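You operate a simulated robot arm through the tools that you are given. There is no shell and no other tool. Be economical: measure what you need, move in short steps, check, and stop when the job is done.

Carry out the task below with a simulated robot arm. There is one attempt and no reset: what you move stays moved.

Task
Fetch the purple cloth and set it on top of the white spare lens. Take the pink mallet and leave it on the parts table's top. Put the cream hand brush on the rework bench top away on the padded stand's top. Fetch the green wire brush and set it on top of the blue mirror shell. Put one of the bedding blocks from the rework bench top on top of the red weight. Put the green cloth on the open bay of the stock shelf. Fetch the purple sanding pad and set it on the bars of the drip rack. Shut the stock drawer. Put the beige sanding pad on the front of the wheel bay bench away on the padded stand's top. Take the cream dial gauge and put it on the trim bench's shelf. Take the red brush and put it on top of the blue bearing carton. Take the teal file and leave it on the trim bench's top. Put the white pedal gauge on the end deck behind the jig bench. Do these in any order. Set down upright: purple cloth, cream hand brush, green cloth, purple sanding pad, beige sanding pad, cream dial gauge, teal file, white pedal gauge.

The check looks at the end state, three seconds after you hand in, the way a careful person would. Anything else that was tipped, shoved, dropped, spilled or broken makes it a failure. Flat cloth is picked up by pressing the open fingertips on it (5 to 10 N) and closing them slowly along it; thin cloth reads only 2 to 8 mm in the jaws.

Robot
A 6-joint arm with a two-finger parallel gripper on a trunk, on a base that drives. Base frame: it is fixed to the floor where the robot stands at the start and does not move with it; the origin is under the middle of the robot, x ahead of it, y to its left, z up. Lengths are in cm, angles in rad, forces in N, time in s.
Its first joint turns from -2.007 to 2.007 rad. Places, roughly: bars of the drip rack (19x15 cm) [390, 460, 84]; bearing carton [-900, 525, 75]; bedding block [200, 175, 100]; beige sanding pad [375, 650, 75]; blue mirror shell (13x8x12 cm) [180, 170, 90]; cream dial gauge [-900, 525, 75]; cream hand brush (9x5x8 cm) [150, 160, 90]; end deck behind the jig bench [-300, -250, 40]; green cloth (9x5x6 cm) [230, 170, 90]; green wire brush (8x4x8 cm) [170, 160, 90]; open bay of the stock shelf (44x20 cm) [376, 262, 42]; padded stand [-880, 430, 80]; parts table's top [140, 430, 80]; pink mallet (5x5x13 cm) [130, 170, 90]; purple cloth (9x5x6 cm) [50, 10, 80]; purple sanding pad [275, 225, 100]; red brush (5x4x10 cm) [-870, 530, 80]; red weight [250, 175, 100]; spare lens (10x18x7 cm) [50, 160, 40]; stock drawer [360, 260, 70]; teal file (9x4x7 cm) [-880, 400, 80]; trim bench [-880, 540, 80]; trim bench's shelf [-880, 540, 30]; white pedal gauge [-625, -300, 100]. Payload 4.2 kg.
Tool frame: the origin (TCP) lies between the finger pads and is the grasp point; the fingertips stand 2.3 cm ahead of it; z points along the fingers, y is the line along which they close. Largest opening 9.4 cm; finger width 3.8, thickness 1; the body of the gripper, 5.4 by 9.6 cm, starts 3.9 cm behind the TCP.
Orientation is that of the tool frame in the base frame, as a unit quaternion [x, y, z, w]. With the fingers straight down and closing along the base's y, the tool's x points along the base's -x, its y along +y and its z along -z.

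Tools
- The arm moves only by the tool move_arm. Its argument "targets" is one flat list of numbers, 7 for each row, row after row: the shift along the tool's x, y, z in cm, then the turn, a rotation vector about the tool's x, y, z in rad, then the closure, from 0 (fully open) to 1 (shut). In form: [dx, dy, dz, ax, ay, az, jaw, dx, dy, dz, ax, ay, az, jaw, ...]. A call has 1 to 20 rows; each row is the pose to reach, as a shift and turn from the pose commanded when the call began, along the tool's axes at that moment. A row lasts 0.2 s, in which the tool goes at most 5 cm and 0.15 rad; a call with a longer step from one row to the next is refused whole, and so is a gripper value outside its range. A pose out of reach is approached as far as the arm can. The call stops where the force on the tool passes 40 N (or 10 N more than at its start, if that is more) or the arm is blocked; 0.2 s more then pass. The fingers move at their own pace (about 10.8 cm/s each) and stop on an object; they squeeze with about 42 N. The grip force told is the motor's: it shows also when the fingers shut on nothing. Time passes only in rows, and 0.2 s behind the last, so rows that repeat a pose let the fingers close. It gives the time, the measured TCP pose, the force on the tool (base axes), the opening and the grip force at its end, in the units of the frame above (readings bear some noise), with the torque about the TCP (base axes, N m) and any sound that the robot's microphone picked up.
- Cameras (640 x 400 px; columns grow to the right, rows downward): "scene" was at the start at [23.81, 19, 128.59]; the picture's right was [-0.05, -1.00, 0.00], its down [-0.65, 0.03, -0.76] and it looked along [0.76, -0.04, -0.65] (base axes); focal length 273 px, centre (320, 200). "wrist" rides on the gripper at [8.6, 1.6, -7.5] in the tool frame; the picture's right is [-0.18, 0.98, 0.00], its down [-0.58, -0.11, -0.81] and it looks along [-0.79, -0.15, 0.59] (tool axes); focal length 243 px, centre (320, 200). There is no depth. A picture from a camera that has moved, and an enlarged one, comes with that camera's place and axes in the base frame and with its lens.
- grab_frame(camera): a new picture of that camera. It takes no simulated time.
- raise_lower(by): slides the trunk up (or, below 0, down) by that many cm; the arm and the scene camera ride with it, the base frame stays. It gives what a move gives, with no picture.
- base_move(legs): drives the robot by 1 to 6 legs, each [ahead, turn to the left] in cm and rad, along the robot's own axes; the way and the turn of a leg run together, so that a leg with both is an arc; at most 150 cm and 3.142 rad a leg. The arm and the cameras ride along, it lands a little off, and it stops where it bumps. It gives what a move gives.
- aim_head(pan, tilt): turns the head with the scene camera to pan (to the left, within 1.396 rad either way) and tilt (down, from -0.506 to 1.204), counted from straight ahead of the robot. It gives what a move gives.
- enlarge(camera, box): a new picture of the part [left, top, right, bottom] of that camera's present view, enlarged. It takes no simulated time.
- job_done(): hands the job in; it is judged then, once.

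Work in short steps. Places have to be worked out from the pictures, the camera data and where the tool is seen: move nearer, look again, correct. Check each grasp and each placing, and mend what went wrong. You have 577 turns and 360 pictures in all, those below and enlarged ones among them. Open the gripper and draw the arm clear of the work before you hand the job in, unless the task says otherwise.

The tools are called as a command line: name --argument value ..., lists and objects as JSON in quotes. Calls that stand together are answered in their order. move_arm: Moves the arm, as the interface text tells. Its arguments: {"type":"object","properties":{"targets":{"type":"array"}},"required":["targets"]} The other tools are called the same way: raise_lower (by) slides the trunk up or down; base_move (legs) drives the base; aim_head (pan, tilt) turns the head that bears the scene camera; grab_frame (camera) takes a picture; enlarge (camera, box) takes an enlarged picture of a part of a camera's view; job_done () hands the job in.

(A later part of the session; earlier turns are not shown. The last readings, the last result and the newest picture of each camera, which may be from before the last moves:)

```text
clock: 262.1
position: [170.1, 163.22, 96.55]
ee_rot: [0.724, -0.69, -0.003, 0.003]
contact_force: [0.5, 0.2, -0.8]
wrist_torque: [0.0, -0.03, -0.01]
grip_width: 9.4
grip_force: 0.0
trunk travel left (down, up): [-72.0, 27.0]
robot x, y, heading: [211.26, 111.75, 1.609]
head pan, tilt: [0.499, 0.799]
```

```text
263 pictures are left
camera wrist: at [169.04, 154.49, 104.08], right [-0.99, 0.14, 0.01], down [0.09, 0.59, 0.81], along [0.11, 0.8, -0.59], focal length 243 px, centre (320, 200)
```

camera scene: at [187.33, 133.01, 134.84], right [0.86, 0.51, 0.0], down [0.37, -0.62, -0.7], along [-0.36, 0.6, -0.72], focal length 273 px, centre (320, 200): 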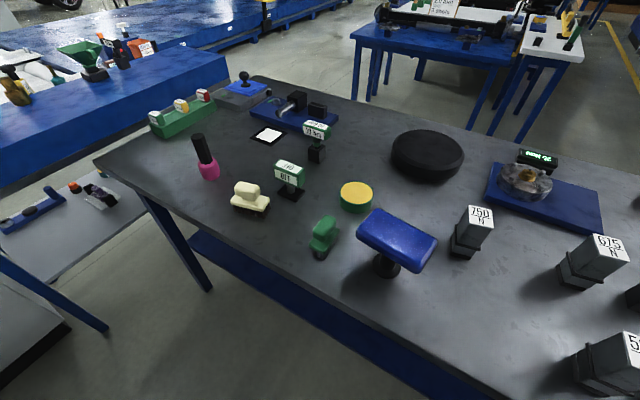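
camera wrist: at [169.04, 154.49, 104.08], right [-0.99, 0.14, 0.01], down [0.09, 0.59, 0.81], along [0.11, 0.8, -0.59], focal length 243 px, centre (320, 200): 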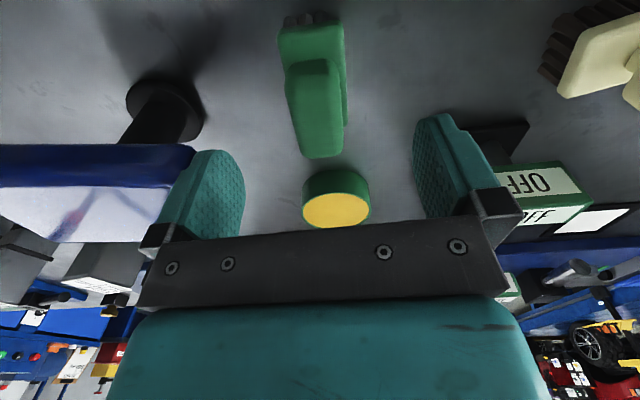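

Aligned; small yaw back +0.1 and descend to z≈90.3, close.

move_arm --targets '[0, 0, 3, 0, 0, 0.1, 0, 0, 0, 6.2, 0, 0, 0.1, 0, 0, 0, 6.2, 0, 0, 0.1, 0.5, 0, 0, 6.2, 0, 0, 0.1, 1, 0, 0, 6.2, 0, 0, 0.1, 1, 0, 0, 6.2, 0, 0, 0.1, 1]'

grab_frame --camera "wrist"

```text
clock: 263.5
position: [170.01, 163.27, 90.46]
ee_rot: [-0.689, 0.725, 0.003, -0.002]
contact_force: [-0.1, 0.2, -0.1]
wrist_torque: [0.06, -0.03, 0.04]
grip_width: 3.92
grip_force: 41.8
trunk travel left (down, up): [-72.0, 27.0]
robot x, y, heading: [211.43, 111.77, 1.607]
head pan, tilt: [0.499, 0.799]
```

```text
262 pictures are left
camera wrist: at [168.08, 154.68, 97.94], right [-0.97, 0.23, 0.01], down [0.14, 0.57, 0.81], along [0.19, 0.78, -0.59], focal length 243 px, centre (320, 200)
```

wrist: 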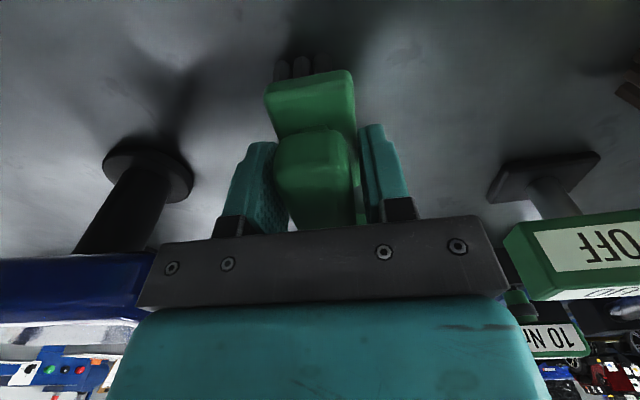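

Gripped (3.9 cm). Lift 15.5 cm, move over the mirror shell and turn 90° so the brush lies along its long side.

move_arm --targets '[0, 0, -5, 0, 0, 0, 1, 0, 0, -10, 0, 0, 0, 1, 0, 0, -15, 0, 0, 0, 1, 0, -2, -15.5, 0, 0, 0.14, 1, 0, -4, -15.5, 0, 0, 0.28, 1, -0.2, -6, -15.5, 0, 0, 0.42, 1, -0.3, -8, -15.5, 0, 0, 0.56, 1, -0.4, -10, -15.5, 0, 0, 0.7, 1, -0.5, -12, -15.5, 0, 0, 0.84, 1, -0.6, -13.5, -15.5, 0, 0, 0.98, 1, -0.7, -14.5, -15.5, 0, 0, 1.12, 1, -0.7, -14.5, -15.5, 0, 0, 1.26, 1, -0.7, -14.5, -15.5, 0, 0, 1.4, 1, -0.7, -14.5, -15.5, 0, 0, 1.54, 1]'

grab_frame --camera "wrist"

enlarge --camera "scene" --box '[260, 100, 500, 290]'

```text
clock: 266.5
position: [184.8, 163.3, 105.92]
ee_rot: [0.011, 1.0, 0.0, -0.003]
contact_force: [-0.5, -0.8, -1.2]
wrist_torque: [-0.01, 0.0, 0.0]
grip_width: 3.9
grip_force: 41.9
trunk travel left (down, up): [-72.0, 27.0]
robot x, y, heading: [211.39, 111.6, 1.613]
head pan, tilt: [0.499, 0.799]
```

```text
261 pictures are left
camera wrist: at [176.24, 165.1, 113.48], right [0.21, 0.98, 0.0], down [0.58, -0.12, 0.8], along [0.78, -0.17, -0.6], focal length 243 px, centre (320, 200)
```

wrist: 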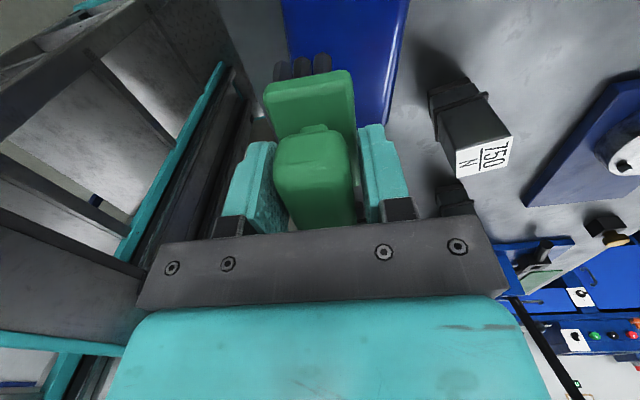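

```text
2.11 times, centred on (380, 195) of scene
camera zoom: at [187.32, 133.01, 134.83], right [0.86, 0.51, 0.0], down [0.37, -0.61, -0.7], along [-0.36, 0.6, -0.72], focal length 575 px, centre (194, 210)
```

zoom: 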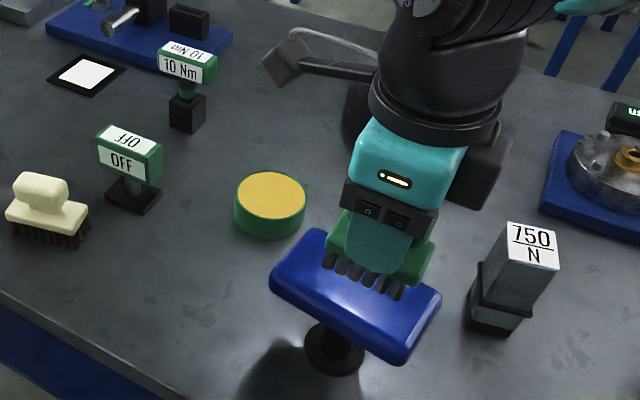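

Shift +0.6 in y and lower until contact on the shell.

move_arm --targets '[0, 0.6, 1, 0, 0, 0, 1, 0, 0.6, 2, 0, 0, 0, 1, 0, 0.6, 2.6, 0, 0, 0, 1, 0, 0.6, 3.1, 0, 0, 0, 1, 0, 0.6, 3.5, 0, 0, 0, 1, 0, 0.6, 3.9, 0, 0, 0, 1]'

enlarge --camera "scene" --box '[260, 100, 500, 290]'

```text
clock: 267.9
position: [184.64, 163.7, 102.05]
ee_rot: [0.01, 1.0, 0.001, -0.004]
contact_force: [-0.1, 0.2, -0.5]
wrist_torque: [0.01, 0.0, 0.02]
grip_width: 3.88
grip_force: 41.7
trunk travel left (down, up): [-72.0, 27.0]
robot x, y, heading: [211.51, 111.8, 1.612]
head pan, tilt: [0.499, 0.799]
```

```text
2.11 times, centred on (380, 195) of scene
camera zoom: at [187.32, 133.0, 134.83], right [0.86, 0.51, 0.0], down [0.37, -0.61, -0.7], along [-0.36, 0.6, -0.72], focal length 575 px, centre (194, 210)
```

zoom: 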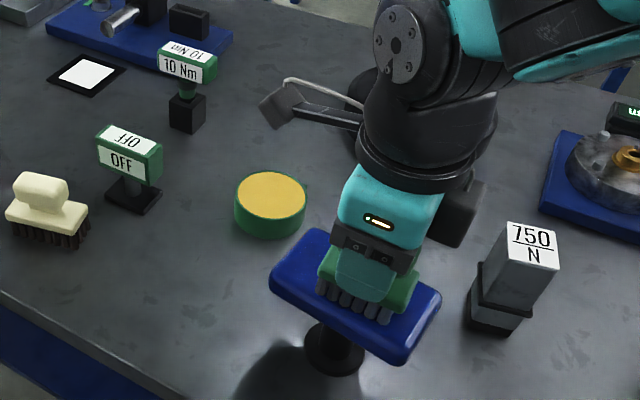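

Close. Nudge +0.3 in y and continue lowering.

move_arm --targets '[0, 0.3, 0.4, 0, 0, 0, 1, 0, 0.3, 0.8, 0, 0, 0, 1, 0, 0.3, 1.1, 0, 0, 0, 1, 0, 0.3, 1.4, 0, 0, 0, 1]'

```text
clock: 268.9
position: [184.62, 164.13, 100.87]
ee_rot: [0.01, 1.0, 0.001, -0.005]
contact_force: [-2.3, -6.1, 36.0]
wrist_torque: [-0.21, 0.2, 0.02]
grip_width: 3.92
grip_force: 42.3
trunk travel left (down, up): [-72.0, 27.0]
robot x, y, heading: [211.52, 111.69, 1.613]
head pan, tilt: [0.499, 0.799]
```

Firm contact at z≈100.9. Ease and release, then rise.

move_arm --targets '[0, 0, -0.3, 0, 0, 0, 1, 0, 0, -0.3, 0, 0, 0, 0.5, 0, 0, -0.3, 0, 0, 0, 0, 0, 0, -0.3, 0, 0, 0, 0, 0, 0, -3, 0, 0, 0, 0, 0, 0, -7, 0, 0, 0, 0, 0, 0, -11, 0, 0, 0, 0]'

enlarge --camera "scene" --box '[260, 100, 500, 290]'

```text
clock: 270.5
position: [184.73, 164.33, 111.79]
ee_rot: [0.011, 1.0, 0.0, -0.003]
contact_force: [-0.6, 0.2, -0.4]
wrist_torque: [-0.03, 0.0, 0.04]
grip_width: 9.38
grip_force: 0.0
trunk travel left (down, up): [-72.0, 27.0]
robot x, y, heading: [211.75, 111.67, 1.608]
head pan, tilt: [0.499, 0.799]
```

```text
2.11 times, centred on (380, 195) of scene
camera zoom: at [187.3, 133.02, 134.82], right [0.86, 0.51, 0.0], down [0.37, -0.62, -0.7], along [-0.36, 0.6, -0.72], focal length 575 px, centre (194, 210)
```

zoom: 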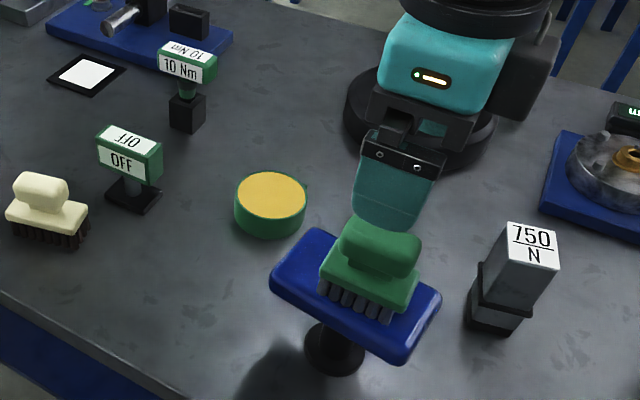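

Wire brush done. Next a bedding block: the 750 N one (≈196,179). Drive 8 forward first.

base_move --legs '[[8, -0.03]]'

aim_head --pan 0.0 --tilt 0.8

grab_frame --camera "scene"

```text
clock: 271.6
position: [186.02, 173.2, 111.72]
ee_rot: [0.026, 1.0, -0.001, -0.003]
contact_force: [-0.5, 0.0, 0.4]
wrist_torque: [0.04, -0.01, 0.01]
grip_width: 9.39
grip_force: 0.1
trunk travel left (down, up): [-72.0, 27.0]
robot x, y, heading: [211.17, 120.11, 1.582]
head pan, tilt: [0.499, 0.799]
```

```text
clock: 272.5
position: [186.1, 173.2, 111.74]
ee_rot: [0.026, 1.0, 0.0, -0.004]
contact_force: [0.5, 0.4, 0.3]
wrist_torque: [0.03, 0.03, 0.0]
grip_width: 9.4
grip_force: 0.1
trunk travel left (down, up): [-72.0, 27.0]
robot x, y, heading: [211.1, 120.15, 1.58]
head pan, tilt: [0.0, 0.799]
```

```text
257 pictures are left
camera scene: at [191.59, 142.86, 134.83], right [1.0, 0.01, 0.0], down [0.01, -0.72, -0.7], along [-0.01, 0.7, -0.72], focal length 273 px, centre (320, 200)
```

scene: 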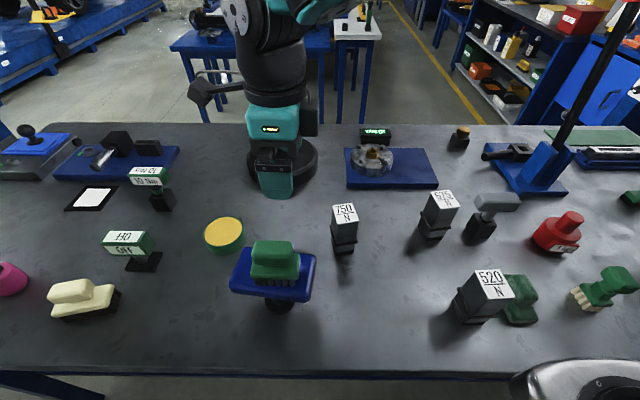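

Block 750 at ≈(196,177.5), top z≈96. Move above it.

move_arm --targets '[-3.2, 1.6, 2, 0, 0, 0, 0, -6.4, 3.2, 4, 0, 0, 0, 0, -9.6, 4.8, 6, 0, 0, 0, 0, -9.6, 4.8, 9.5, 0, 0, 0, 0]'

grab_frame --camera "wrist"

enlarge --camera "scene" --box '[230, 100, 470, 290]'

```text
clock: 273.5
position: [195.85, 177.48, 102.14]
ee_rot: [0.025, 1.0, 0.0, -0.004]
contact_force: [0.4, -1.3, -0.1]
wrist_torque: [0.01, 0.0, 0.02]
grip_width: 9.36
grip_force: 0.0
trunk travel left (down, up): [-72.0, 27.0]
robot x, y, heading: [210.88, 119.51, 1.584]
head pan, tilt: [0.0, 0.799]
```

```text
256 pictures are left
camera wrist: at [187.39, 179.51, 109.64], right [0.23, 0.97, 0.0], down [0.58, -0.14, 0.8], along [0.78, -0.19, -0.6], focal length 243 px, centre (320, 200)
```

wrist: 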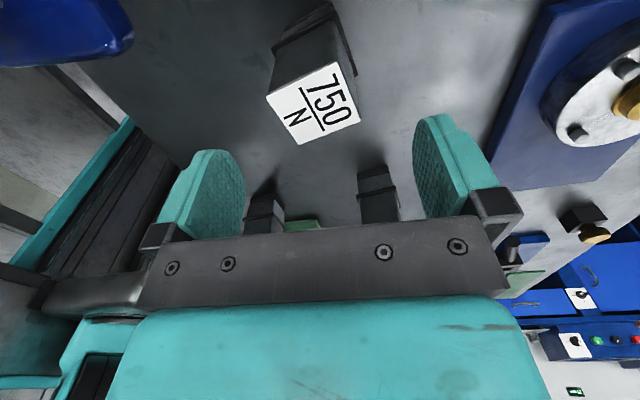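

```text
2.11 times, centred on (350, 195) of scene
camera zoom: at [191.6, 142.83, 134.85], right [1.0, 0.01, 0.0], down [0.01, -0.72, -0.7], along [-0.01, 0.7, -0.72], focal length 575 px, centre (257, 210)
```

zoom: 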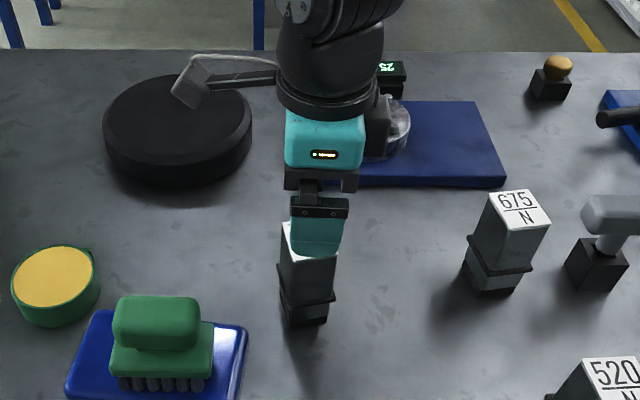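

Centered. Rotate -0.29 and descend to z≈92.7, close.

move_arm --targets '[0.2, 0, 2, 0, 0, -0.14, 0, 0.2, 0, 5, 0, 0, -0.28, 0, 0.2, 0, 8, 0, 0, -0.29, 0, 0.2, 0, 9.4, 0, 0, -0.29, 0, 0.2, 0, 9.4, 0, 0, -0.29, 0.6, 0.2, 0, 9.4, 0, 0, -0.29, 1, 0.2, 0, 9.4, 0, 0, -0.29, 1]'

grab_frame --camera "wrist"

```text
clock: 275.1
position: [195.66, 177.43, 92.82]
ee_rot: [-0.119, 0.993, 0.002, -0.004]
contact_force: [0.4, -1.2, -0.2]
wrist_torque: [-0.11, -0.02, 0.04]
grip_width: 4.77
grip_force: 41.8
trunk travel left (down, up): [-72.0, 27.0]
robot x, y, heading: [211.24, 120.13, 1.583]
head pan, tilt: [0.0, 0.799]
```

```text
254 pictures are left
camera wrist: at [187.0, 177.01, 100.35], right [-0.05, 1.0, 0.0], down [0.6, 0.03, 0.8], along [0.8, 0.04, -0.6], focal length 243 px, centre (320, 200)
```

wrist: 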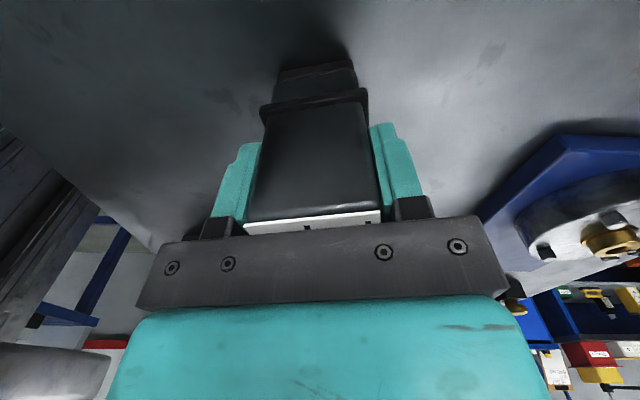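

Gripped (4.8 cm). Knob of the red weight ≈(241.0,179.0), top z≈93.6. Lift 15 and carry over.

move_arm --targets '[0, 0, -4, 0, 0, 0, 1, 0, 0, -8, 0, 0, 0, 1, 0, 0, -12, 0, 0, 0, 1, 0, 0, -15, 0, 0, 0, 1, -4.5, -0.9, -15, 0, 0, 0, 1, -9, -1.8, -15, 0, 0, 0, 1, -13.5, -2.7, -15, 0, 0, 0, 1, -18, -3.7, -15, 0, 0, 0, 1, -22.5, -4.6, -15, 0, 0, 0, 1, -27, -5.5, -15, 0, 0, 0, 1, -31.5, -6.4, -15, 0, 0, 0, 1, -36, -7.4, -15, 0, 0, 0, 1, -40.2, -8.3, -15, 0, 0, 0, 1, -44.4, -9.1, -15, 0, 0, 0, 1]'

aim_head --pan -0.6 --tilt 0.7

grab_frame --camera "wrist"

grab_frame --camera "scene"

```text
clock: 278.1
position: [241.02, 179.14, 107.4]
ee_rot: [-0.12, 0.993, 0.001, -0.004]
contact_force: [-1.2, -0.2, -3.2]
wrist_torque: [0.0, -0.04, -0.03]
grip_width: 4.81
grip_force: 42.2
trunk travel left (down, up): [-72.0, 27.0]
robot x, y, heading: [211.44, 120.08, 1.583]
head pan, tilt: [0.0, 0.799]
```

```text
clock: 279.1
position: [240.93, 179.1, 107.48]
ee_rot: [-0.119, 0.993, 0.0, -0.005]
contact_force: [-0.1, -0.2, -2.2]
wrist_torque: [-0.04, -0.01, 0.0]
grip_width: 4.78
grip_force: 42.3
trunk travel left (down, up): [-72.0, 27.0]
robot x, y, heading: [211.74, 119.65, 1.58]
head pan, tilt: [-0.6, 0.7]
```

```text
253 pictures are left
camera wrist: at [232.28, 178.64, 114.97], right [-0.05, 1.0, 0.0], down [0.6, 0.03, 0.8], along [0.8, 0.04, -0.6], focal length 243 px, centre (320, 200)
```

wrist: 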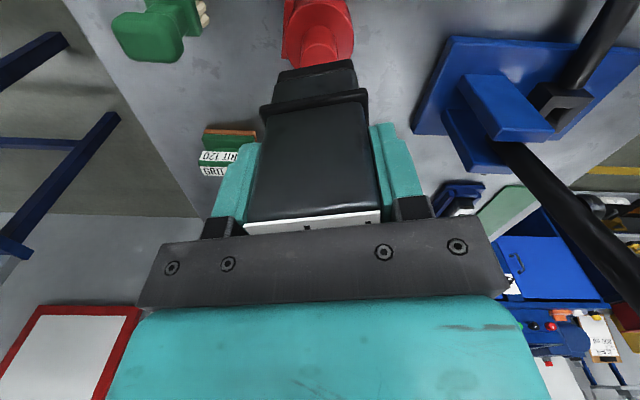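

```text
252 pictures are left
camera scene: at [196.42, 141.87, 135.66], right [0.83, -0.56, 0.0], down [-0.36, -0.54, -0.76], along [0.42, 0.64, -0.64], focal length 273 px, centre (320, 200)
```

scene: 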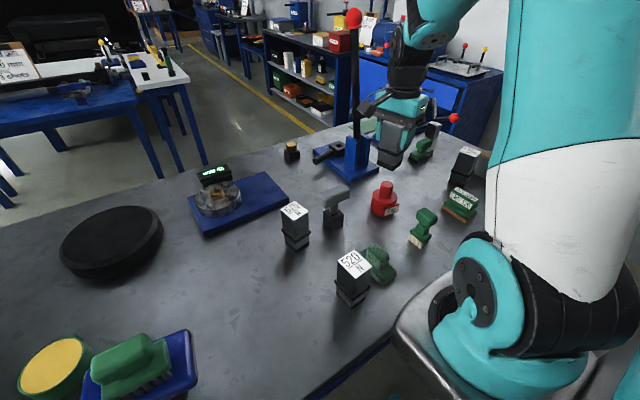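

Aligned well. Adjust slightly (+0.2,+0.4), lower to 2 cm above and zoom.

move_arm --targets '[-0.3, 0.3, 2, 0, 0, 0, 1, -0.3, 0.3, 3.5, 0, 0, 0, 1, -0.3, 0.3, 4.5, 0, 0, 0, 1]'

enlarge --camera "scene" --box '[320, 100, 470, 240]'

grab_frame --camera "wrist"

```text
clock: 279.9
position: [241.14, 179.56, 102.85]
ee_rot: [-0.119, 0.993, 0.0, -0.004]
contact_force: [-0.8, -0.8, -2.0]
wrist_torque: [0.03, 0.0, 0.02]
grip_width: 4.79
grip_force: 42.4
trunk travel left (down, up): [-72.0, 27.0]
robot x, y, heading: [210.93, 120.17, 1.581]
head pan, tilt: [-0.6, 0.7]
```

```text
2.86 times, centred on (395, 170) of scene
camera zoom: at [196.42, 141.85, 135.66], right [0.83, -0.56, 0.0], down [-0.36, -0.54, -0.76], along [0.42, 0.64, -0.64], focal length 780 px, centre (106, 286)
```

zoom: 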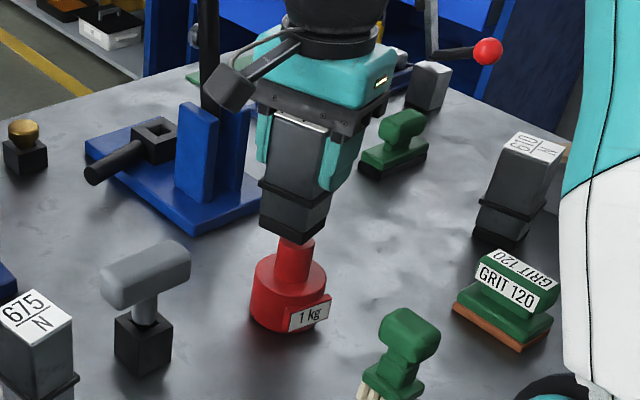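

```text
250 pictures are left
camera wrist: at [232.46, 179.05, 110.37], right [-0.05, 1.0, 0.0], down [0.6, 0.03, 0.8], along [0.8, 0.04, -0.6], focal length 243 px, centre (320, 200)
```

wrist: 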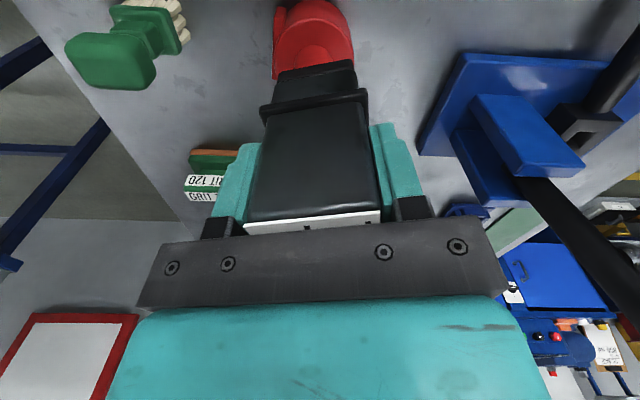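

Well centered over the knob. Lower to contact.

move_arm --targets '[0, 0, 0.6, 0, 0, 0, 1, 0, 0, 1.0, 0, 0, 0, 1, 0, 0, 1.3, 0, 0, 0, 1, 0, 0, 1.6, 0, 0, 0, 1, 0, 0, 1.9, 0, 0, 0, 1, 0, 0, 2.2, 0, 0, 0, 1]'

enlarge --camera "scene" --box '[320, 100, 470, 240]'

```text
clock: 281.2
position: [241.16, 179.45, 101.4]
ee_rot: [-0.118, 0.993, 0.004, -0.001]
contact_force: [-4.7, -7.9, 27.1]
wrist_torque: [-1.21, 0.29, -0.16]
grip_width: 4.77
grip_force: 41.6
trunk travel left (down, up): [-72.0, 27.0]
robot x, y, heading: [211.39, 119.56, 1.578]
head pan, tilt: [-0.6, 0.7]
stopped in row 6: the force on the tool passed its limit (the readings are from after the stop); the commanded pose is now the measured one
```

```text
2.86 times, centred on (395, 170) of scene
camera zoom: at [196.35, 141.72, 135.69], right [0.83, -0.56, 0.0], down [-0.36, -0.53, -0.77], along [0.43, 0.64, -0.64], focal length 780 px, centre (106, 286)
```

zoom: 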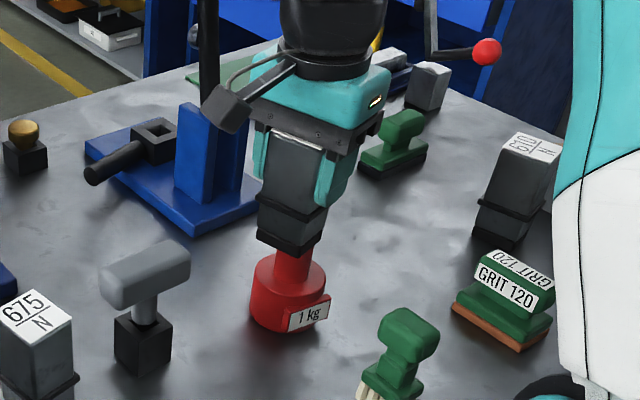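

Torque suggests the knob is ~2 cm toward -y at the contact edge. Lift, shift -0.7 in y and touch again.

move_arm --targets '[0, 0, -0.8, 0, 0, 0, 1, 0.16, -0.68, -0.8, 0, 0, 0, 1, 0.16, -0.68, -0.4, 0, 0, 0, 1, 0.16, -0.68, -0.1, 0, 0, 0, 1, 0.16, -0.68, 0.1, 0, 0, 0, 1]'

```text
clock: 282.4
position: [241.04, 178.88, 101.36]
ee_rot: [-0.119, 0.993, 0.004, 0.0]
contact_force: [-3.3, -5.6, 35.9]
wrist_torque: [-0.98, 0.21, -0.11]
grip_width: 4.8
grip_force: 42.2
trunk travel left (down, up): [-72.0, 27.0]
robot x, y, heading: [211.2, 120.04, 1.584]
head pan, tilt: [-0.6, 0.7]
```

Contact rim at y≈177.3 both times, so the knob center ≈178.95; now centered. Ease and open.

move_arm --targets '[0, 0, -0.15, 0, 0, 0, 1, 0, 0, -0.2, 0, 0, 0, 0.6, 0, 0, -0.2, 0, 0, 0, 0.4, 0, 0, -0.2, 0, 0, 0, 0.3, 0, 0, -0.2, 0, 0, 0, 0.3]'

enlarge --camera "scene" --box '[320, 100, 470, 240]'

```text
clock: 283.6
position: [241.18, 178.88, 101.11]
ee_rot: [-0.119, 0.993, 0.002, -0.001]
contact_force: [0.2, -0.4, 0.3]
wrist_torque: [0.02, 0.02, 0.0]
grip_width: 6.57
grip_force: 0.1
trunk travel left (down, up): [-72.0, 27.0]
robot x, y, heading: [211.32, 119.81, 1.583]
head pan, tilt: [-0.6, 0.7]
```

```text
2.86 times, centred on (395, 170) of scene
camera zoom: at [196.42, 141.85, 135.65], right [0.83, -0.56, 0.0], down [-0.36, -0.54, -0.76], along [0.42, 0.64, -0.64], focal length 780 px, centre (106, 286)
```

zoom: 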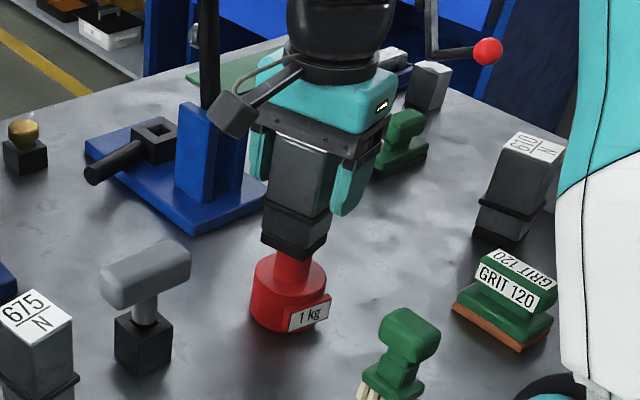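

The block stands on the weight. Open fully and rise straight up.

move_arm --targets '[0, 0, 0, 0, 0, 0, 0.1, 0, 0, 0, 0, 0, 0, 0.1, 0, 0, -3, 0, 0, 0, 0.1, 0, 0, -7, 0, 0, 0, 0.1, 0, 0, -11, 0, 0, 0, 0.1, 0, 0, -14, 0, 0, 0, 0.1]'

enlarge --camera "scene" --box '[290, 100, 490, 280]'

```text
clock: 285.0
position: [241.19, 178.67, 115.27]
ee_rot: [-0.119, 0.993, 0.002, -0.002]
contact_force: [-0.5, 0.5, -0.4]
wrist_torque: [-0.04, 0.02, 0.02]
grip_width: 8.45
grip_force: 0.0
trunk travel left (down, up): [-72.0, 27.0]
robot x, y, heading: [211.24, 119.71, 1.583]
head pan, tilt: [-0.6, 0.7]
```

```text
2.22 times, centred on (390, 190) of scene
camera zoom: at [196.43, 141.88, 135.65], right [0.83, -0.56, 0.0], down [-0.36, -0.54, -0.76], along [0.42, 0.64, -0.64], focal length 607 px, centre (164, 222)
```

zoom: 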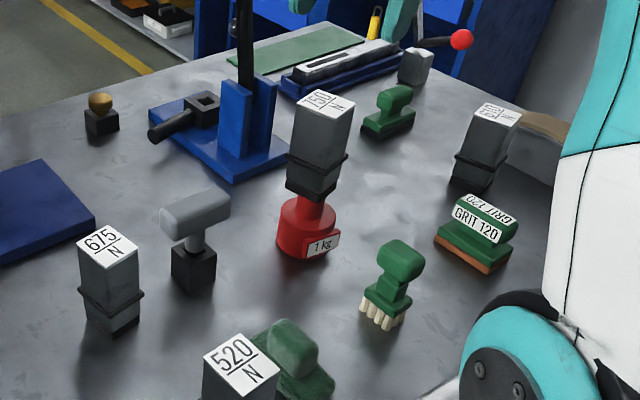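

Block stable. Next the green cloth at ≈(226.3,164). Move above it with normal yaw and look with the wrist camera.

move_arm --targets '[1.8, -1.1, 0, 0, 0, -0.133, 0, 3.6, -2.1, 0, 0, 0, -0.266, 0, 5.4, -3.2, 0, 0, 0, -0.4, 0, 7.2, -4.3, 0, 0, 0, -0.53, 0, 9, -5.3, 0, 0, 0, -0.66, 0, 10.8, -6.4, 0, 0, 0, -0.8, 0, 12.6, -7.5, 0, 0, 0, -0.93, 0, 14.4, -8.5, 0, 0, 0, -1.06, 0, 16.2, -9.6, 0, 0, 0, -1.2, 0, 18, -10.7, 0, 0, 0, -1.33, 0]'

aim_head --pan -0.5 --tilt 0.9

grab_frame --camera "wrist"

grab_frame --camera "scene"

```text
clock: 287.2
position: [226.15, 164.51, 115.31]
ee_rot: [-0.707, 0.707, 0.003, 0.001]
contact_force: [0.2, 0.3, 0.5]
wrist_torque: [-0.02, 0.02, 0.01]
grip_width: 9.37
grip_force: 0.0
trunk travel left (down, up): [-72.0, 27.0]
robot x, y, heading: [211.18, 119.91, 1.578]
head pan, tilt: [-0.6, 0.7]
```

```text
clock: 287.9
position: [226.13, 164.38, 115.3]
ee_rot: [-0.706, 0.708, 0.003, 0.001]
contact_force: [-0.1, 0.3, 0.0]
wrist_torque: [-0.03, 0.0, 0.03]
grip_width: 9.4
grip_force: 0.1
trunk travel left (down, up): [-72.0, 27.0]
robot x, y, heading: [211.22, 119.87, 1.584]
head pan, tilt: [-0.499, 0.901]
```

```text
246 pictures are left
camera wrist: at [224.57, 155.73, 122.7], right [-0.98, 0.19, 0.0], down [0.11, 0.58, 0.81], along [0.15, 0.79, -0.59], focal length 243 px, centre (320, 200)
```

wrist: 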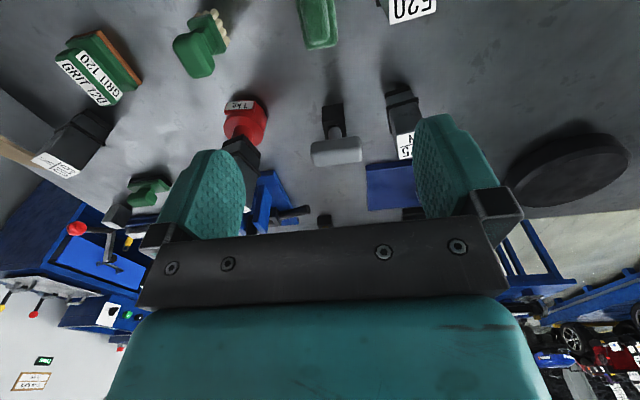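

```text
245 pictures are left
camera scene: at [195.23, 141.46, 134.05], right [0.88, -0.47, 0.0], down [-0.37, -0.69, -0.62], along [0.29, 0.55, -0.78], focal length 273 px, centre (320, 200)
```

scene: 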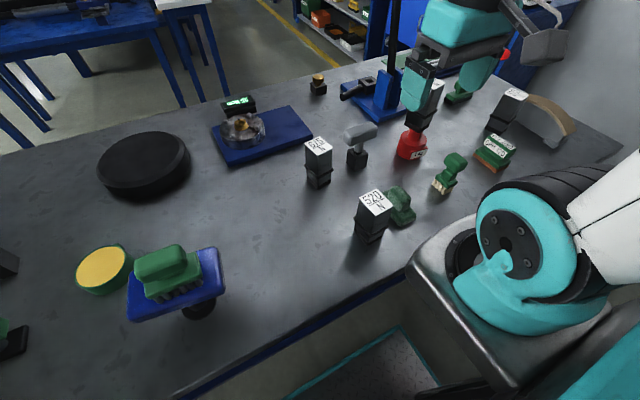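

Cloth's long axis lies along y; I'll grasp across x with the tool tilted 0.65 rad forward (needed for the low bay). Tilt now and lower to z≈101.

move_arm --targets '[0, 0, 0, 0, -0.13, 0, 0.2, 0, 0, 0, 0, -0.26, 0, 0.2, 0, 0, 0, 0, -0.39, 0, 0.2, 0, 0, 0, 0, -0.52, 0, 0.2, 0, 0, 0, 0, -0.65, 0, 0.2, 0.2, -0.4, 5, 0, -0.65, 0, 0.2, 0.4, -0.4, 10, 0, -0.65, 0, 0.2, 0.4, -0.4, 14, 0, -0.65, 0, 0.2]'

grab_frame --camera "wrist"

enlarge --camera "scene" --box '[320, 100, 520, 260]'

```text
refused: row 6 steps farther than a row can; nothing moved
```

```text
244 pictures are left
camera wrist: at [224.57, 155.73, 122.7], right [-0.98, 0.19, 0.0], down [0.11, 0.58, 0.81], along [0.15, 0.79, -0.59], focal length 243 px, centre (320, 200)
```

wrist: 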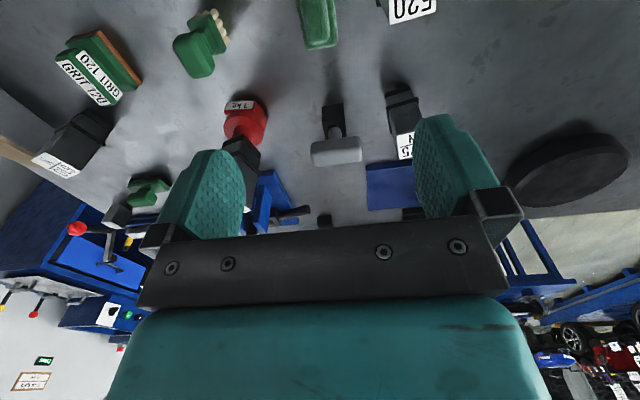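

```text
2.50 times, centred on (420, 180) of scene
camera zoom: at [195.23, 141.46, 134.05], right [0.88, -0.47, 0.0], down [-0.37, -0.69, -0.62], along [0.29, 0.55, -0.78], focal length 683 px, centre (70, 250)
```

zoom: 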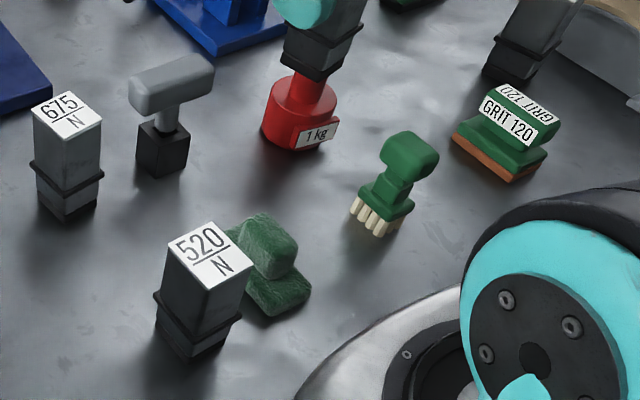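

Redo with 4 cm steps.

move_arm --targets '[0, 0, 0, 0, -0.13, 0, 0.2, 0, 0, 0, 0, -0.26, 0, 0.2, 0, 0, 0, 0, -0.39, 0, 0.2, 0, 0, 0, 0, -0.52, 0, 0.2, 0, 0, 0, 0, -0.65, 0, 0.2, 0.2, -0.4, 4, 0, -0.65, 0, 0.2, 0.4, -0.4, 8, 0, -0.65, 0, 0.2, 0.4, -0.4, 12, 0, -0.65, 0, 0.2, 0.4, -0.4, 15, 0, -0.65, 0, 0.2]'

grab_frame --camera "wrist"

enlarge --camera "scene" --box '[320, 100, 520, 260]'

```text
clock: 289.9
position: [233.74, 175.77, 104.05]
ee_rot: [-0.668, 0.67, 0.229, 0.227]
contact_force: [-1.2, -1.2, 1.0]
wrist_torque: [0.04, -0.03, -0.06]
grip_width: 7.52
grip_force: 0.1
out of reach, approached as far as the arm can: row 1, 2, 3, 4, 5, 6, 7, 8, 9
trunk travel left (down, up): [-72.0, 27.0]
robot x, y, heading: [211.2, 119.43, 1.58]
head pan, tilt: [-0.499, 0.901]
```

```text
242 pictures are left
camera wrist: at [232.22, 164.42, 104.69], right [-0.98, 0.15, 0.12], down [0.11, -0.03, 0.99], along [0.15, 0.99, 0.01], focal length 243 px, centre (320, 200)
```

wrist: 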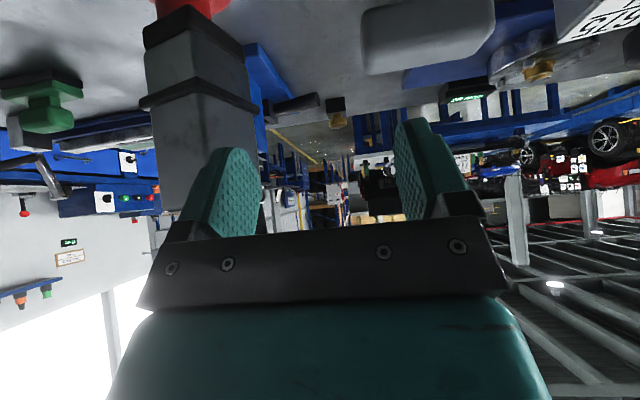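

```text
2.50 times, centred on (420, 180) of scene
camera zoom: at [195.15, 141.32, 134.05], right [0.88, -0.47, 0.0], down [-0.37, -0.69, -0.62], along [0.29, 0.55, -0.78], focal length 683 px, centre (70, 250)
```

zoom: 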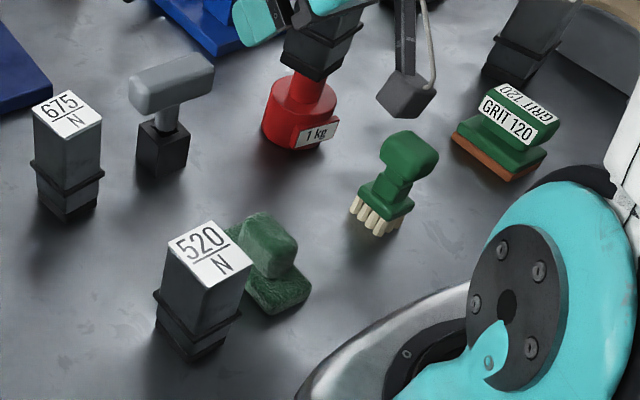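

The tilt was out of reach here and the tool drifted near the stacked block. Raise straight up with the trunk first.

raise_lower --by 14

enlarge --camera "scene" --box '[280, 60, 540, 260]'

```text
clock: 291.6
position: [233.94, 175.91, 118.03]
ee_rot: [-0.669, 0.671, 0.228, 0.226]
contact_force: [0.2, -0.5, 0.0]
wrist_torque: [0.01, -0.01, -0.01]
grip_width: 7.51
grip_force: 0.1
trunk travel left (down, up): [-86.0, 13.0]
robot x, y, heading: [211.12, 119.8, 1.579]
head pan, tilt: [-0.499, 0.901]
```

```text
2.00 times, centred on (410, 160) of scene
camera zoom: at [195.24, 141.46, 148.04], right [0.88, -0.47, 0.0], down [-0.37, -0.69, -0.62], along [0.29, 0.55, -0.78], focal length 546 px, centre (140, 280)
```

zoom: 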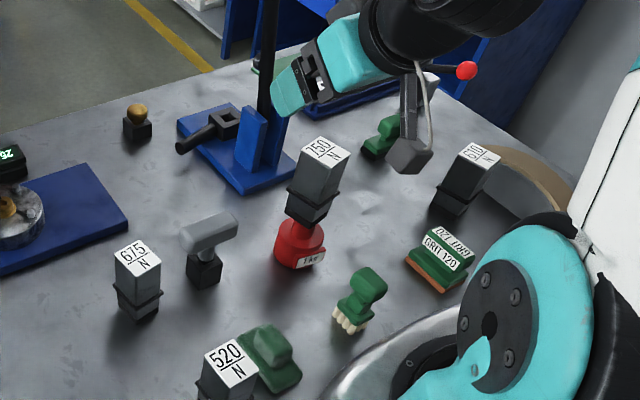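

Still standing. Back the robot 20 cm so the tilted reach fits.

base_move --legs '[[-20, 0]]'

move_arm --targets '[0, 0, 0, 0, 0, 0, 0.2]'

```text
clock: 293.2
position: [234.23, 155.61, 118.0]
ee_rot: [-0.668, 0.671, 0.228, 0.227]
contact_force: [-0.8, 0.4, -0.2]
wrist_torque: [0.0, 0.0, 0.02]
grip_width: 7.54
grip_force: 0.0
trunk travel left (down, up): [-86.0, 13.0]
robot x, y, heading: [211.4, 99.46, 1.575]
head pan, tilt: [-0.499, 0.901]
```

```text
clock: 293.6
position: [234.28, 155.53, 118.16]
ee_rot: [-0.667, 0.672, 0.229, 0.227]
contact_force: [-0.3, 0.1, -0.9]
wrist_torque: [0.04, 0.03, -0.02]
grip_width: 7.5
grip_force: 0.1
trunk travel left (down, up): [-86.0, 13.0]
robot x, y, heading: [211.57, 99.42, 1.581]
head pan, tilt: [-0.499, 0.901]
```

Now move over the cloth, tool tilted, down to z≈100.

move_arm --targets '[-2.2, 2.6, 1.7, 0, 0, 0, 0.2, -4.5, 5.1, 3.5, 0, 0, 0, 0.2, -6.7, 7.7, 5.2, 0, 0, 0, 0.2, -4.3, 7.7, 8.4, 0, 0, 0, 0.2, -1.8, 7.7, 11.5, 0, 0, 0, 0.2, 0.6, 7.7, 14.7, 0, 0, 0, 0.2, 3, 7.7, 17.9, 0, 0, 0, 0.2, 4.3, 7.7, 19.5, 0, 0, 0, 0.2]'

grab_frame --camera "wrist"

grab_frame --camera "scene"

```text
clock: 295.4
position: [226.43, 164.11, 99.81]
ee_rot: [-0.668, 0.671, 0.228, 0.227]
contact_force: [0.2, -0.9, -1.1]
wrist_torque: [0.01, 0.0, 0.02]
grip_width: 7.53
grip_force: 0.1
trunk travel left (down, up): [-86.0, 13.0]
robot x, y, heading: [211.25, 99.62, 1.579]
head pan, tilt: [-0.499, 0.901]
```

```text
239 pictures are left
camera wrist: at [224.77, 152.67, 100.56], right [-0.98, 0.15, 0.12], down [0.11, -0.03, 0.99], along [0.15, 0.99, 0.01], focal length 243 px, centre (320, 200)
```

wrist: 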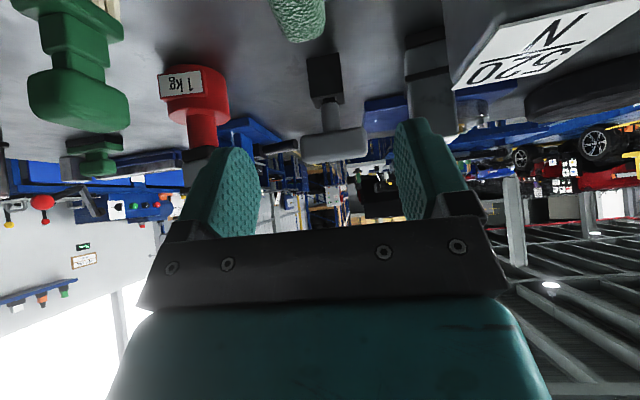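

```text
238 pictures are left
camera scene: at [195.49, 121.15, 148.05], right [0.88, -0.47, 0.0], down [-0.37, -0.69, -0.62], along [0.29, 0.55, -0.78], focal length 273 px, centre (320, 200)
```

scene: 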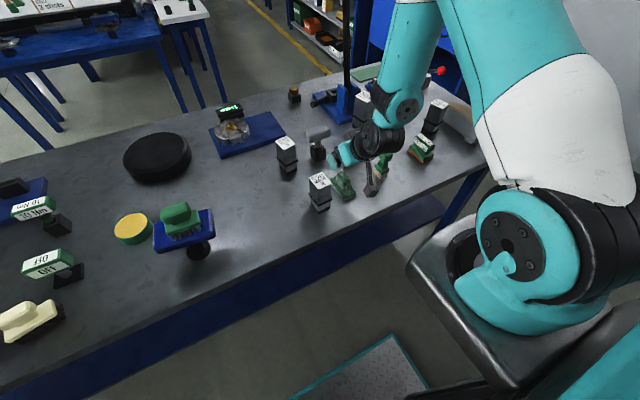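

enlarge --camera "scene" --box '[270, 90, 450, 220]'

```text
3.08 times, centred on (360, 155) of scene
camera zoom: at [195.49, 121.15, 148.05], right [0.88, -0.47, 0.0], down [-0.37, -0.69, -0.62], along [0.29, 0.55, -0.78], focal length 841 px, centre (197, 338)
```

zoom: 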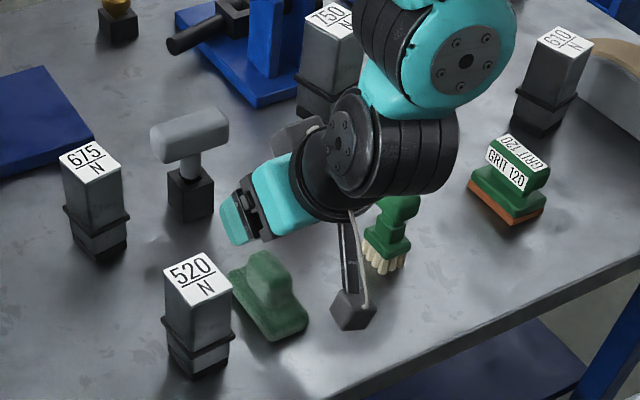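

Apply +0.2 yaw (about vertical) to align with the cloth, then lower to z≈94, then look.

move_arm --targets '[0, 0, 0, -0.061, 0, -0.08, 0.2, 0, 0, 0, -0.122, 0, -0.159, 0.2, 2, 0, 2.9, -0.122, 0, -0.159, 0.2, 3.2, 0, 4.9, -0.122, 0, -0.159, 0.2]'

enlarge --camera "scene" --box '[270, 90, 450, 220]'

grab_frame --camera "wrist"

```text
clock: 296.4
position: [226.37, 164.43, 94.11]
ee_rot: [0.732, -0.601, -0.251, -0.203]
contact_force: [-1.1, 0.5, 0.1]
wrist_torque: [-0.02, 0.01, 0.03]
grip_width: 7.51
grip_force: 0.1
trunk travel left (down, up): [-86.0, 13.0]
robot x, y, heading: [211.85, 99.64, 1.575]
head pan, tilt: [-0.499, 0.901]
```

```text
3.08 times, centred on (360, 155) of scene
camera zoom: at [195.49, 121.15, 148.05], right [0.88, -0.47, 0.0], down [-0.37, -0.69, -0.62], along [0.29, 0.55, -0.78], focal length 841 px, centre (197, 338)
```

zoom: 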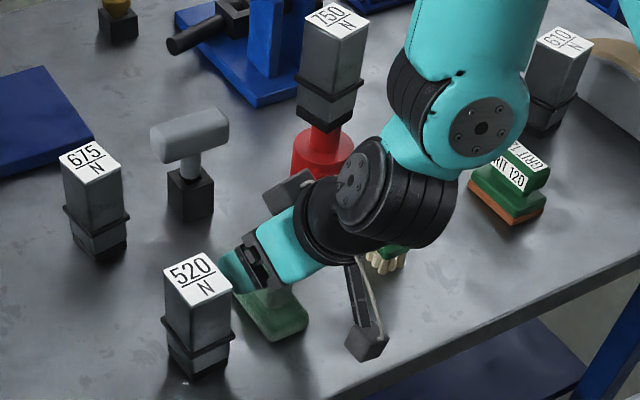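

```text
235 pictures are left
camera wrist: at [227.1, 153.05, 94.78], right [-0.99, -0.05, 0.12], down [0.12, -0.01, 0.99], along [-0.05, 1.0, 0.01], focal length 243 px, centre (320, 200)
```

wrist: 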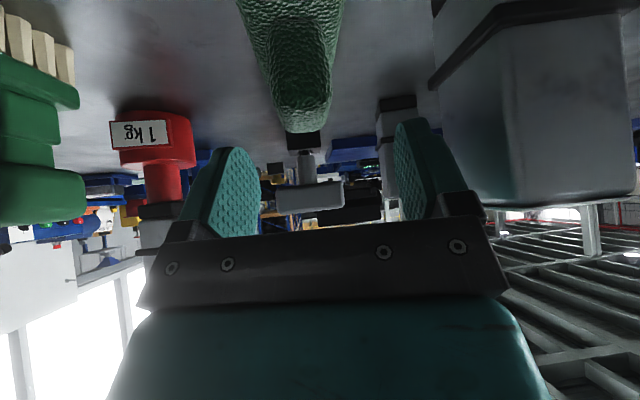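

Clearances fine. Shift +0.5 in x, lower 4.2, close.

move_arm --targets '[1.3, -0.5, 1.7, 0, 0, 0, 0.2, 2.57, -0.5, 3.33, 0, 0, 0, 0.2, 2.57, -0.5, 3.33, 0, 0, 0, 0.6, 2.57, -0.5, 3.33, 0, 0, 0, 1, 2.57, -0.5, 3.33, 0, 0, 0, 1, 2.57, -0.5, 3.33, 0, 0, 0, 1]'

grab_frame --camera "wrist"

enlarge --camera "scene" --box '[270, 90, 450, 220]'

```text
clock: 297.8
position: [226.89, 164.46, 89.92]
ee_rot: [0.732, -0.601, -0.25, -0.202]
contact_force: [-1.0, 0.4, -0.9]
wrist_torque: [-0.01, 0.0, 0.01]
grip_width: 4.62
grip_force: 42.2
trunk travel left (down, up): [-86.0, 13.0]
robot x, y, heading: [211.31, 99.54, 1.58]
head pan, tilt: [-0.499, 0.901]
```

```text
234 pictures are left
camera wrist: at [227.5, 152.96, 90.54], right [-0.99, -0.05, 0.12], down [0.12, -0.01, 0.99], along [-0.05, 1.0, 0.01], focal length 243 px, centre (320, 200)
```

wrist: 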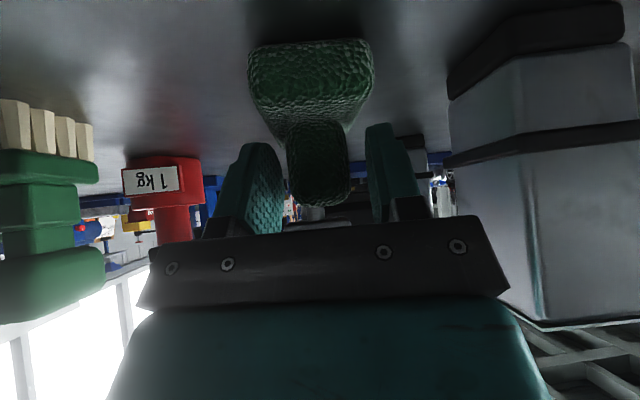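

```text
3.08 times, centred on (360, 155) of scene
camera zoom: at [195.5, 121.18, 148.04], right [0.88, -0.47, 0.0], down [-0.37, -0.69, -0.62], along [0.29, 0.55, -0.78], focal length 841 px, centre (197, 338)
```

zoom: 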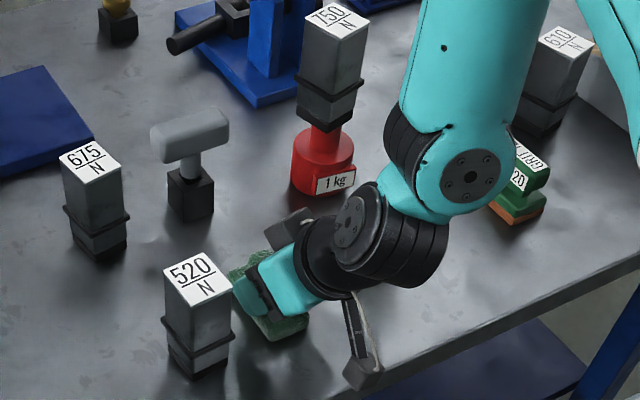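

Gripped (4.6 cm on the pad). Lift straight up with the trunk.

raise_lower --by 13

grab_frame --camera "wrist"

enlarge --camera "scene" --box '[240, 90, 500, 270]'

```text
clock: 299.4
position: [226.77, 164.46, 102.82]
ee_rot: [0.732, -0.601, -0.249, -0.202]
contact_force: [-1.0, -0.4, -1.0]
wrist_torque: [-0.01, -0.02, 0.0]
grip_width: 4.62
grip_force: 42.2
trunk travel left (down, up): [-99.0, 0.0]
robot x, y, heading: [211.18, 99.52, 1.58]
head pan, tilt: [-0.499, 0.901]
```

```text
232 pictures are left
camera wrist: at [227.5, 152.96, 103.54], right [-0.99, -0.05, 0.12], down [0.12, -0.01, 0.99], along [-0.05, 1.0, 0.01], focal length 243 px, centre (320, 200)
```

wrist: 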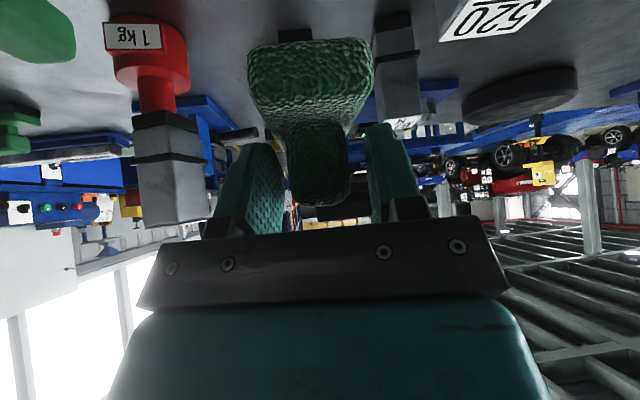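

```text
2.22 times, centred on (370, 180) of scene
camera zoom: at [195.5, 121.18, 161.04], right [0.88, -0.47, 0.0], down [-0.37, -0.69, -0.62], along [0.29, 0.55, -0.78], focal length 607 px, centre (209, 244)
```

zoom: 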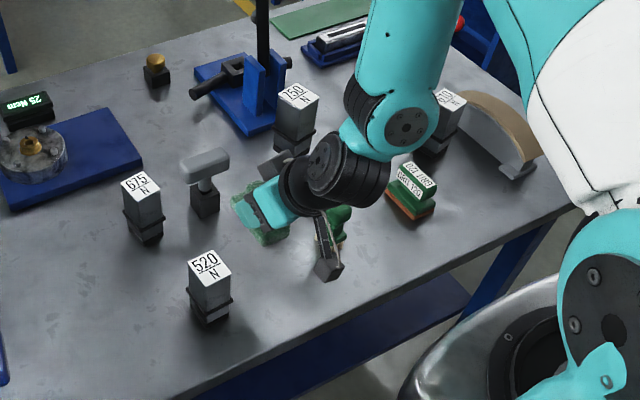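

Lifted. Pull in and up a bit before turning.

move_arm --targets '[1.5, 0.7, -3.3, 0, 0, 0, 1, 3.1, 1.3, -6.6, 0, 0, 0, 1, 4.7, 2, -10, 0, 0, 0, 1]'

base_move --legs '[[0, -1.58]]'

aim_head --pan 0.2 --tilt 0.5

grab_frame --camera "scene"

```text
clock: 300.2
position: [226.76, 154.4, 108.11]
ee_rot: [0.732, -0.601, -0.249, -0.202]
contact_force: [-0.1, 0.9, -0.8]
wrist_torque: [-0.04, 0.02, -0.01]
grip_width: 4.59
grip_force: 42.1
trunk travel left (down, up): [-99.0, 0.0]
robot x, y, heading: [211.28, 99.62, 1.582]
head pan, tilt: [-0.499, 0.901]
```

```text
clock: 304.4
position: [266.34, 83.82, 108.02]
ee_rot: [-0.089, 0.943, 0.033, 0.32]
contact_force: [0.2, 0.3, -0.6]
wrist_torque: [-0.04, 0.03, 0.01]
grip_width: 4.57
grip_force: 41.7
trunk travel left (down, up): [-99.0, 0.0]
robot x, y, heading: [211.53, 99.78, 0.002]
head pan, tilt: [-0.499, 0.901]
```

```text
clock: 305.5
position: [266.26, 83.86, 108.09]
ee_rot: [-0.089, 0.943, 0.032, 0.32]
contact_force: [0.2, 0.4, -1.6]
wrist_torque: [-0.01, 0.0, -0.01]
grip_width: 4.53
grip_force: 42.4
trunk travel left (down, up): [-99.0, 0.0]
robot x, y, heading: [210.98, 99.16, 0.002]
head pan, tilt: [0.201, 0.499]
```

```text
230 pictures are left
camera scene: at [235.62, 120.85, 164.43], right [0.2, -0.98, 0.0], down [-0.47, -0.1, -0.88], along [0.86, 0.18, -0.48], focal length 273 px, centre (320, 200)
```

scene: 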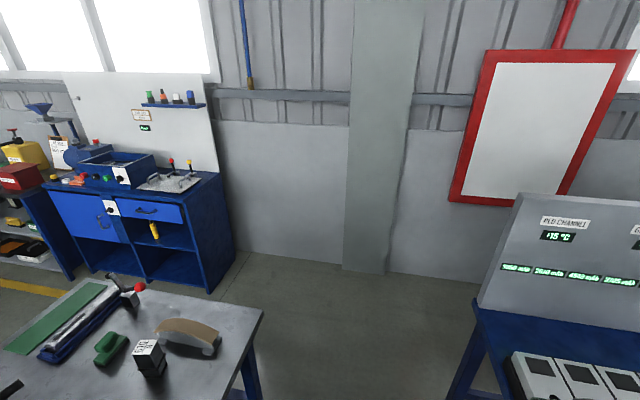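

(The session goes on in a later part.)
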